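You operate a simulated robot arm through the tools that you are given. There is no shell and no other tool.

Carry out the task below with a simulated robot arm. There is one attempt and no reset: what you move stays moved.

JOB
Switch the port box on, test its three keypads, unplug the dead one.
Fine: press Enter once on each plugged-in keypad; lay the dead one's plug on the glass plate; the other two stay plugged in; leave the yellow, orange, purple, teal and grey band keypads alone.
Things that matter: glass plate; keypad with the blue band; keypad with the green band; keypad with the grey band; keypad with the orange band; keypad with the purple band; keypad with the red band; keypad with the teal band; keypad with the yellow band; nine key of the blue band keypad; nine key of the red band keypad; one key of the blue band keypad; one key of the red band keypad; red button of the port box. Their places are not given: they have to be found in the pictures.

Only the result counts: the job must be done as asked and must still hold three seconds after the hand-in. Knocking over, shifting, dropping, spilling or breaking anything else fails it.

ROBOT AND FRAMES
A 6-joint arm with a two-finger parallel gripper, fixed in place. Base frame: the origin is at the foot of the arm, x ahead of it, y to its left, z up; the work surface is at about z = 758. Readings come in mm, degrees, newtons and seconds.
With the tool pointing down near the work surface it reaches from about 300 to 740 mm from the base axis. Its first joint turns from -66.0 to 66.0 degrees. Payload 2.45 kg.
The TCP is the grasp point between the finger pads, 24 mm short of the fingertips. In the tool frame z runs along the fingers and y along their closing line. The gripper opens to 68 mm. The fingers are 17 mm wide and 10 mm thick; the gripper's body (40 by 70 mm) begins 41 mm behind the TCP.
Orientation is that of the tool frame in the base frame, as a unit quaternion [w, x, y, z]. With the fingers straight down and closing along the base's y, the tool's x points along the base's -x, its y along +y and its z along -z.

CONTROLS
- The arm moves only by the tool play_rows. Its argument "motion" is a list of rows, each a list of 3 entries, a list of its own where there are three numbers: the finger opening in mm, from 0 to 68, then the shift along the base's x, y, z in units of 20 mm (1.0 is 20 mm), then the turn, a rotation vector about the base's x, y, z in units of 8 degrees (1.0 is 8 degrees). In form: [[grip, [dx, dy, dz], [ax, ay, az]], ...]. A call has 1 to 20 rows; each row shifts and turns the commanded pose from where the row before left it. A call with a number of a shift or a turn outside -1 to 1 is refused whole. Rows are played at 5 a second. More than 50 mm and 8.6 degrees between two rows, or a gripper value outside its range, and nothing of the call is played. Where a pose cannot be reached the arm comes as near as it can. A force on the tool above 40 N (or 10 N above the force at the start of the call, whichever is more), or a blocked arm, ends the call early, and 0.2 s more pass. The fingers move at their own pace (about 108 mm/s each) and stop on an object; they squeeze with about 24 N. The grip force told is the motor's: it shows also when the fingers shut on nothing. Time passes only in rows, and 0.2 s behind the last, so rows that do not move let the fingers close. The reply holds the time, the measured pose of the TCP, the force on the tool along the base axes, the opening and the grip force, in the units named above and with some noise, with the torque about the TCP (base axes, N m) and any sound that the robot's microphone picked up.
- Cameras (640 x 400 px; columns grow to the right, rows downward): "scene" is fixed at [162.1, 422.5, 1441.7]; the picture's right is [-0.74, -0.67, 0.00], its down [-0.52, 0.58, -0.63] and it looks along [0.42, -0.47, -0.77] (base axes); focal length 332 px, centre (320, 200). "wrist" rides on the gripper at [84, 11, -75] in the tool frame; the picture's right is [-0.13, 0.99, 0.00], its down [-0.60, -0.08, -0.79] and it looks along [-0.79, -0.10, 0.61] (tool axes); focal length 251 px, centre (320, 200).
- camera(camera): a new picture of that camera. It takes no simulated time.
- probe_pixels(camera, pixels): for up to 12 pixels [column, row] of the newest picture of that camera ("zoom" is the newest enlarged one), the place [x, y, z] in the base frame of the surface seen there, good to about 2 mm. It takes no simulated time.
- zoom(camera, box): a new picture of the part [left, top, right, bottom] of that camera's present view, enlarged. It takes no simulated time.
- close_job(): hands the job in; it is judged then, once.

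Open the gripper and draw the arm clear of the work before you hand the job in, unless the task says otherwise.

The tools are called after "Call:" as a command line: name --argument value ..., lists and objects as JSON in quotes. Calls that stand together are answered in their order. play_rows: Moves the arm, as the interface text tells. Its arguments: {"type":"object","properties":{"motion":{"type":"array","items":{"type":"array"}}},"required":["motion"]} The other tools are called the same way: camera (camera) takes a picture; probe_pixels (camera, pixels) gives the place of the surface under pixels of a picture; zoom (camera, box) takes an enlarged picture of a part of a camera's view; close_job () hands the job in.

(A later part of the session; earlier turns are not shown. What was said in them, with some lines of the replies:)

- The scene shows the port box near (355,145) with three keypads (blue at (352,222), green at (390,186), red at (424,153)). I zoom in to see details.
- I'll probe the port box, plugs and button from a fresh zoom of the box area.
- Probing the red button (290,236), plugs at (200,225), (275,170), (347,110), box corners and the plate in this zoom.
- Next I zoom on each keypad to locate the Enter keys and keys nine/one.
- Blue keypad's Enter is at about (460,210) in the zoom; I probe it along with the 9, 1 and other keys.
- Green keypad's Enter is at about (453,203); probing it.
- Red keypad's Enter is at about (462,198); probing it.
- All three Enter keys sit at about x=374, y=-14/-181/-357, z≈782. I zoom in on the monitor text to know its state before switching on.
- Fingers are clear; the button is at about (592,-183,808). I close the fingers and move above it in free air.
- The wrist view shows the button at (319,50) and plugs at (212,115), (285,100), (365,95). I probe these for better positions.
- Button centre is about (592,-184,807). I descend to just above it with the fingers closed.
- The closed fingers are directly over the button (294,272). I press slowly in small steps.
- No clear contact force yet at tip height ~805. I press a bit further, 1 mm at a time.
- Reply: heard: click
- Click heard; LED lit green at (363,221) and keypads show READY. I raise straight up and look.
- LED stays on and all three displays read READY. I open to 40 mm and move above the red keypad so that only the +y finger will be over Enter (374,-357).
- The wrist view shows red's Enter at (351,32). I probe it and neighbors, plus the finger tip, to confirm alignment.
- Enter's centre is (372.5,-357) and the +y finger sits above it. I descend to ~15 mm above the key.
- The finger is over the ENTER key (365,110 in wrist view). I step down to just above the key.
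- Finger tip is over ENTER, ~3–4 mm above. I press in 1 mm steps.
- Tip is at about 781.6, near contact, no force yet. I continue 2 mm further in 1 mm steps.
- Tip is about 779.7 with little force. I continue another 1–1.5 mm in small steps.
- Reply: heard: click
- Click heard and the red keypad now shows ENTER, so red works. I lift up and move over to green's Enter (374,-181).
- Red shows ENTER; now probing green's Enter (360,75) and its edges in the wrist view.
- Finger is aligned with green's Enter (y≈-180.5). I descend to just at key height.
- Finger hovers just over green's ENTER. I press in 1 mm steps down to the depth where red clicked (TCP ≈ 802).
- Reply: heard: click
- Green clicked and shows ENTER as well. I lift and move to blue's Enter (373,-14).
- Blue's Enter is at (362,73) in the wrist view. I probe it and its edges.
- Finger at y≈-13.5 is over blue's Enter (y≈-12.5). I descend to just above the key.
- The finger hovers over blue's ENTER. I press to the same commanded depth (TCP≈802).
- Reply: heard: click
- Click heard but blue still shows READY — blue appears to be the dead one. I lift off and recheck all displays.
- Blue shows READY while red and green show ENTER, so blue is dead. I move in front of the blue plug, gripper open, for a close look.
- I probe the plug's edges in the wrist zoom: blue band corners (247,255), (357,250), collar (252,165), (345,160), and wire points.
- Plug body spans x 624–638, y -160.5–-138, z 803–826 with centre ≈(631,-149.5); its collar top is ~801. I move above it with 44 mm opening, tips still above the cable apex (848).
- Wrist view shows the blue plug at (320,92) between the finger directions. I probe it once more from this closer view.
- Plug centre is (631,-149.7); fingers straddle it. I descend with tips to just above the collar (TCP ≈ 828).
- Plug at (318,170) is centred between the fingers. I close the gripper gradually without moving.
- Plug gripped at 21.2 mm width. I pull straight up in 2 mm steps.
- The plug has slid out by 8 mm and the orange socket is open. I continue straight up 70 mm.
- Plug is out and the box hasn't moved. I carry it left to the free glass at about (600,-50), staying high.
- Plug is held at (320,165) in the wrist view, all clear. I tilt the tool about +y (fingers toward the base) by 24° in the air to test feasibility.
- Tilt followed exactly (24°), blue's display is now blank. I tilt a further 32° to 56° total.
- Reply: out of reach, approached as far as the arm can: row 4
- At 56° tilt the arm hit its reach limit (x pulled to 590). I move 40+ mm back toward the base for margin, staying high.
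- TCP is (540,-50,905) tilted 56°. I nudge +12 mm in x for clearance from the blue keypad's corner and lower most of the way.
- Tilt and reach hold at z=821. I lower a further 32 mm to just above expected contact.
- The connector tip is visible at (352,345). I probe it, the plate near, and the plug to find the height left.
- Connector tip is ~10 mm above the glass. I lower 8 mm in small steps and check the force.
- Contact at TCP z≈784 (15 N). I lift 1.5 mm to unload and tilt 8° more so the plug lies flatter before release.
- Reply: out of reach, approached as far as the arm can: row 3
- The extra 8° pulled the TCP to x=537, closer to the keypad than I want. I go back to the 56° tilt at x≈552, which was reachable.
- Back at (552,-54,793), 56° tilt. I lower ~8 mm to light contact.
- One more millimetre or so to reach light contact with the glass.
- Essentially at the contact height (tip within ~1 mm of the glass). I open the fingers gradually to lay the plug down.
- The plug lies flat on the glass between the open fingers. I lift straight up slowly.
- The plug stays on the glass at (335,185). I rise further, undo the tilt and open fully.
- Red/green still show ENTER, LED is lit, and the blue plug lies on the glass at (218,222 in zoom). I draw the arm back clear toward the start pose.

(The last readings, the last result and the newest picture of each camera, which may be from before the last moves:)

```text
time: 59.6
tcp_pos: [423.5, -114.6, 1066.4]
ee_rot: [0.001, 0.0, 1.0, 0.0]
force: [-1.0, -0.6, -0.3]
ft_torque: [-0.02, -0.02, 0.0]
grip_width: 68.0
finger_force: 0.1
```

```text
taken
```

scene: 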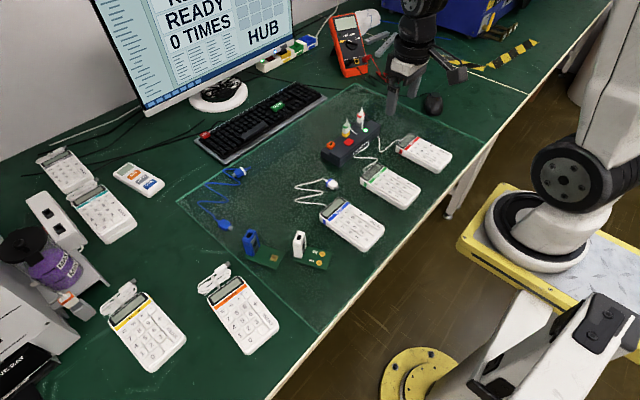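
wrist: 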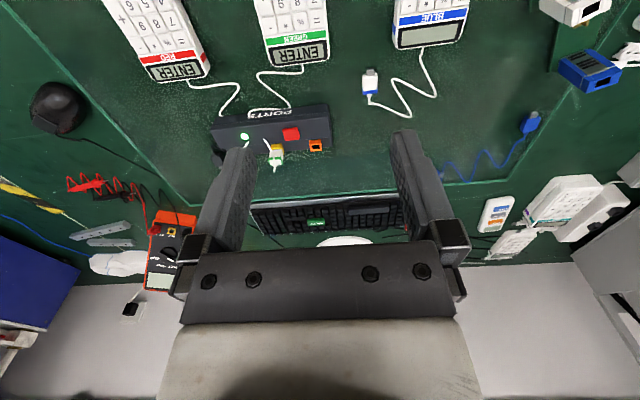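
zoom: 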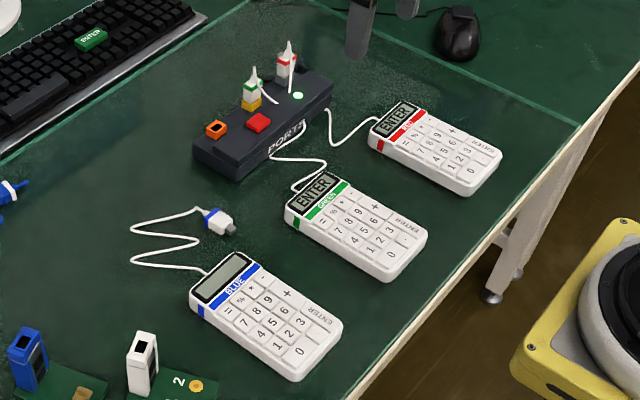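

The LED on the box is lit, and the red and green plugs are still seated at (360,117) and (347,128). The blue plug lies flat on the glass at about (332,184), nothing else has moved, and the arm is clear with the gripper open. I hand the job in.

Call:
close_job

```text
The job is handed in.
```

The port box is on, all three keypads were tested, and the dead one, the keypad with the blue band, is unplugged. I've handed the job in.

- **Switching on:** I pressed the red button once and heard a click. The box's light turned green, and all three displays showed READY.
- **Testing:** I pressed Enter once on each keypad. Red and green changed to ENTER. Blue clicked but stayed on READY, so it was the dead one.
- **Unplugging:** I pulled the blue plug straight up out of the orange socket and laid it flat on the glass plate, to the left of the box. The blue display then went blank.
- **End state:** The red and green plugs are still in their sockets, and both displays still read ENTER. The last pictures show nothing else moved, and I did not touch the yellow, orange, purple, teal or grey band keypads. The gripper is open and the arm is back near its start position.
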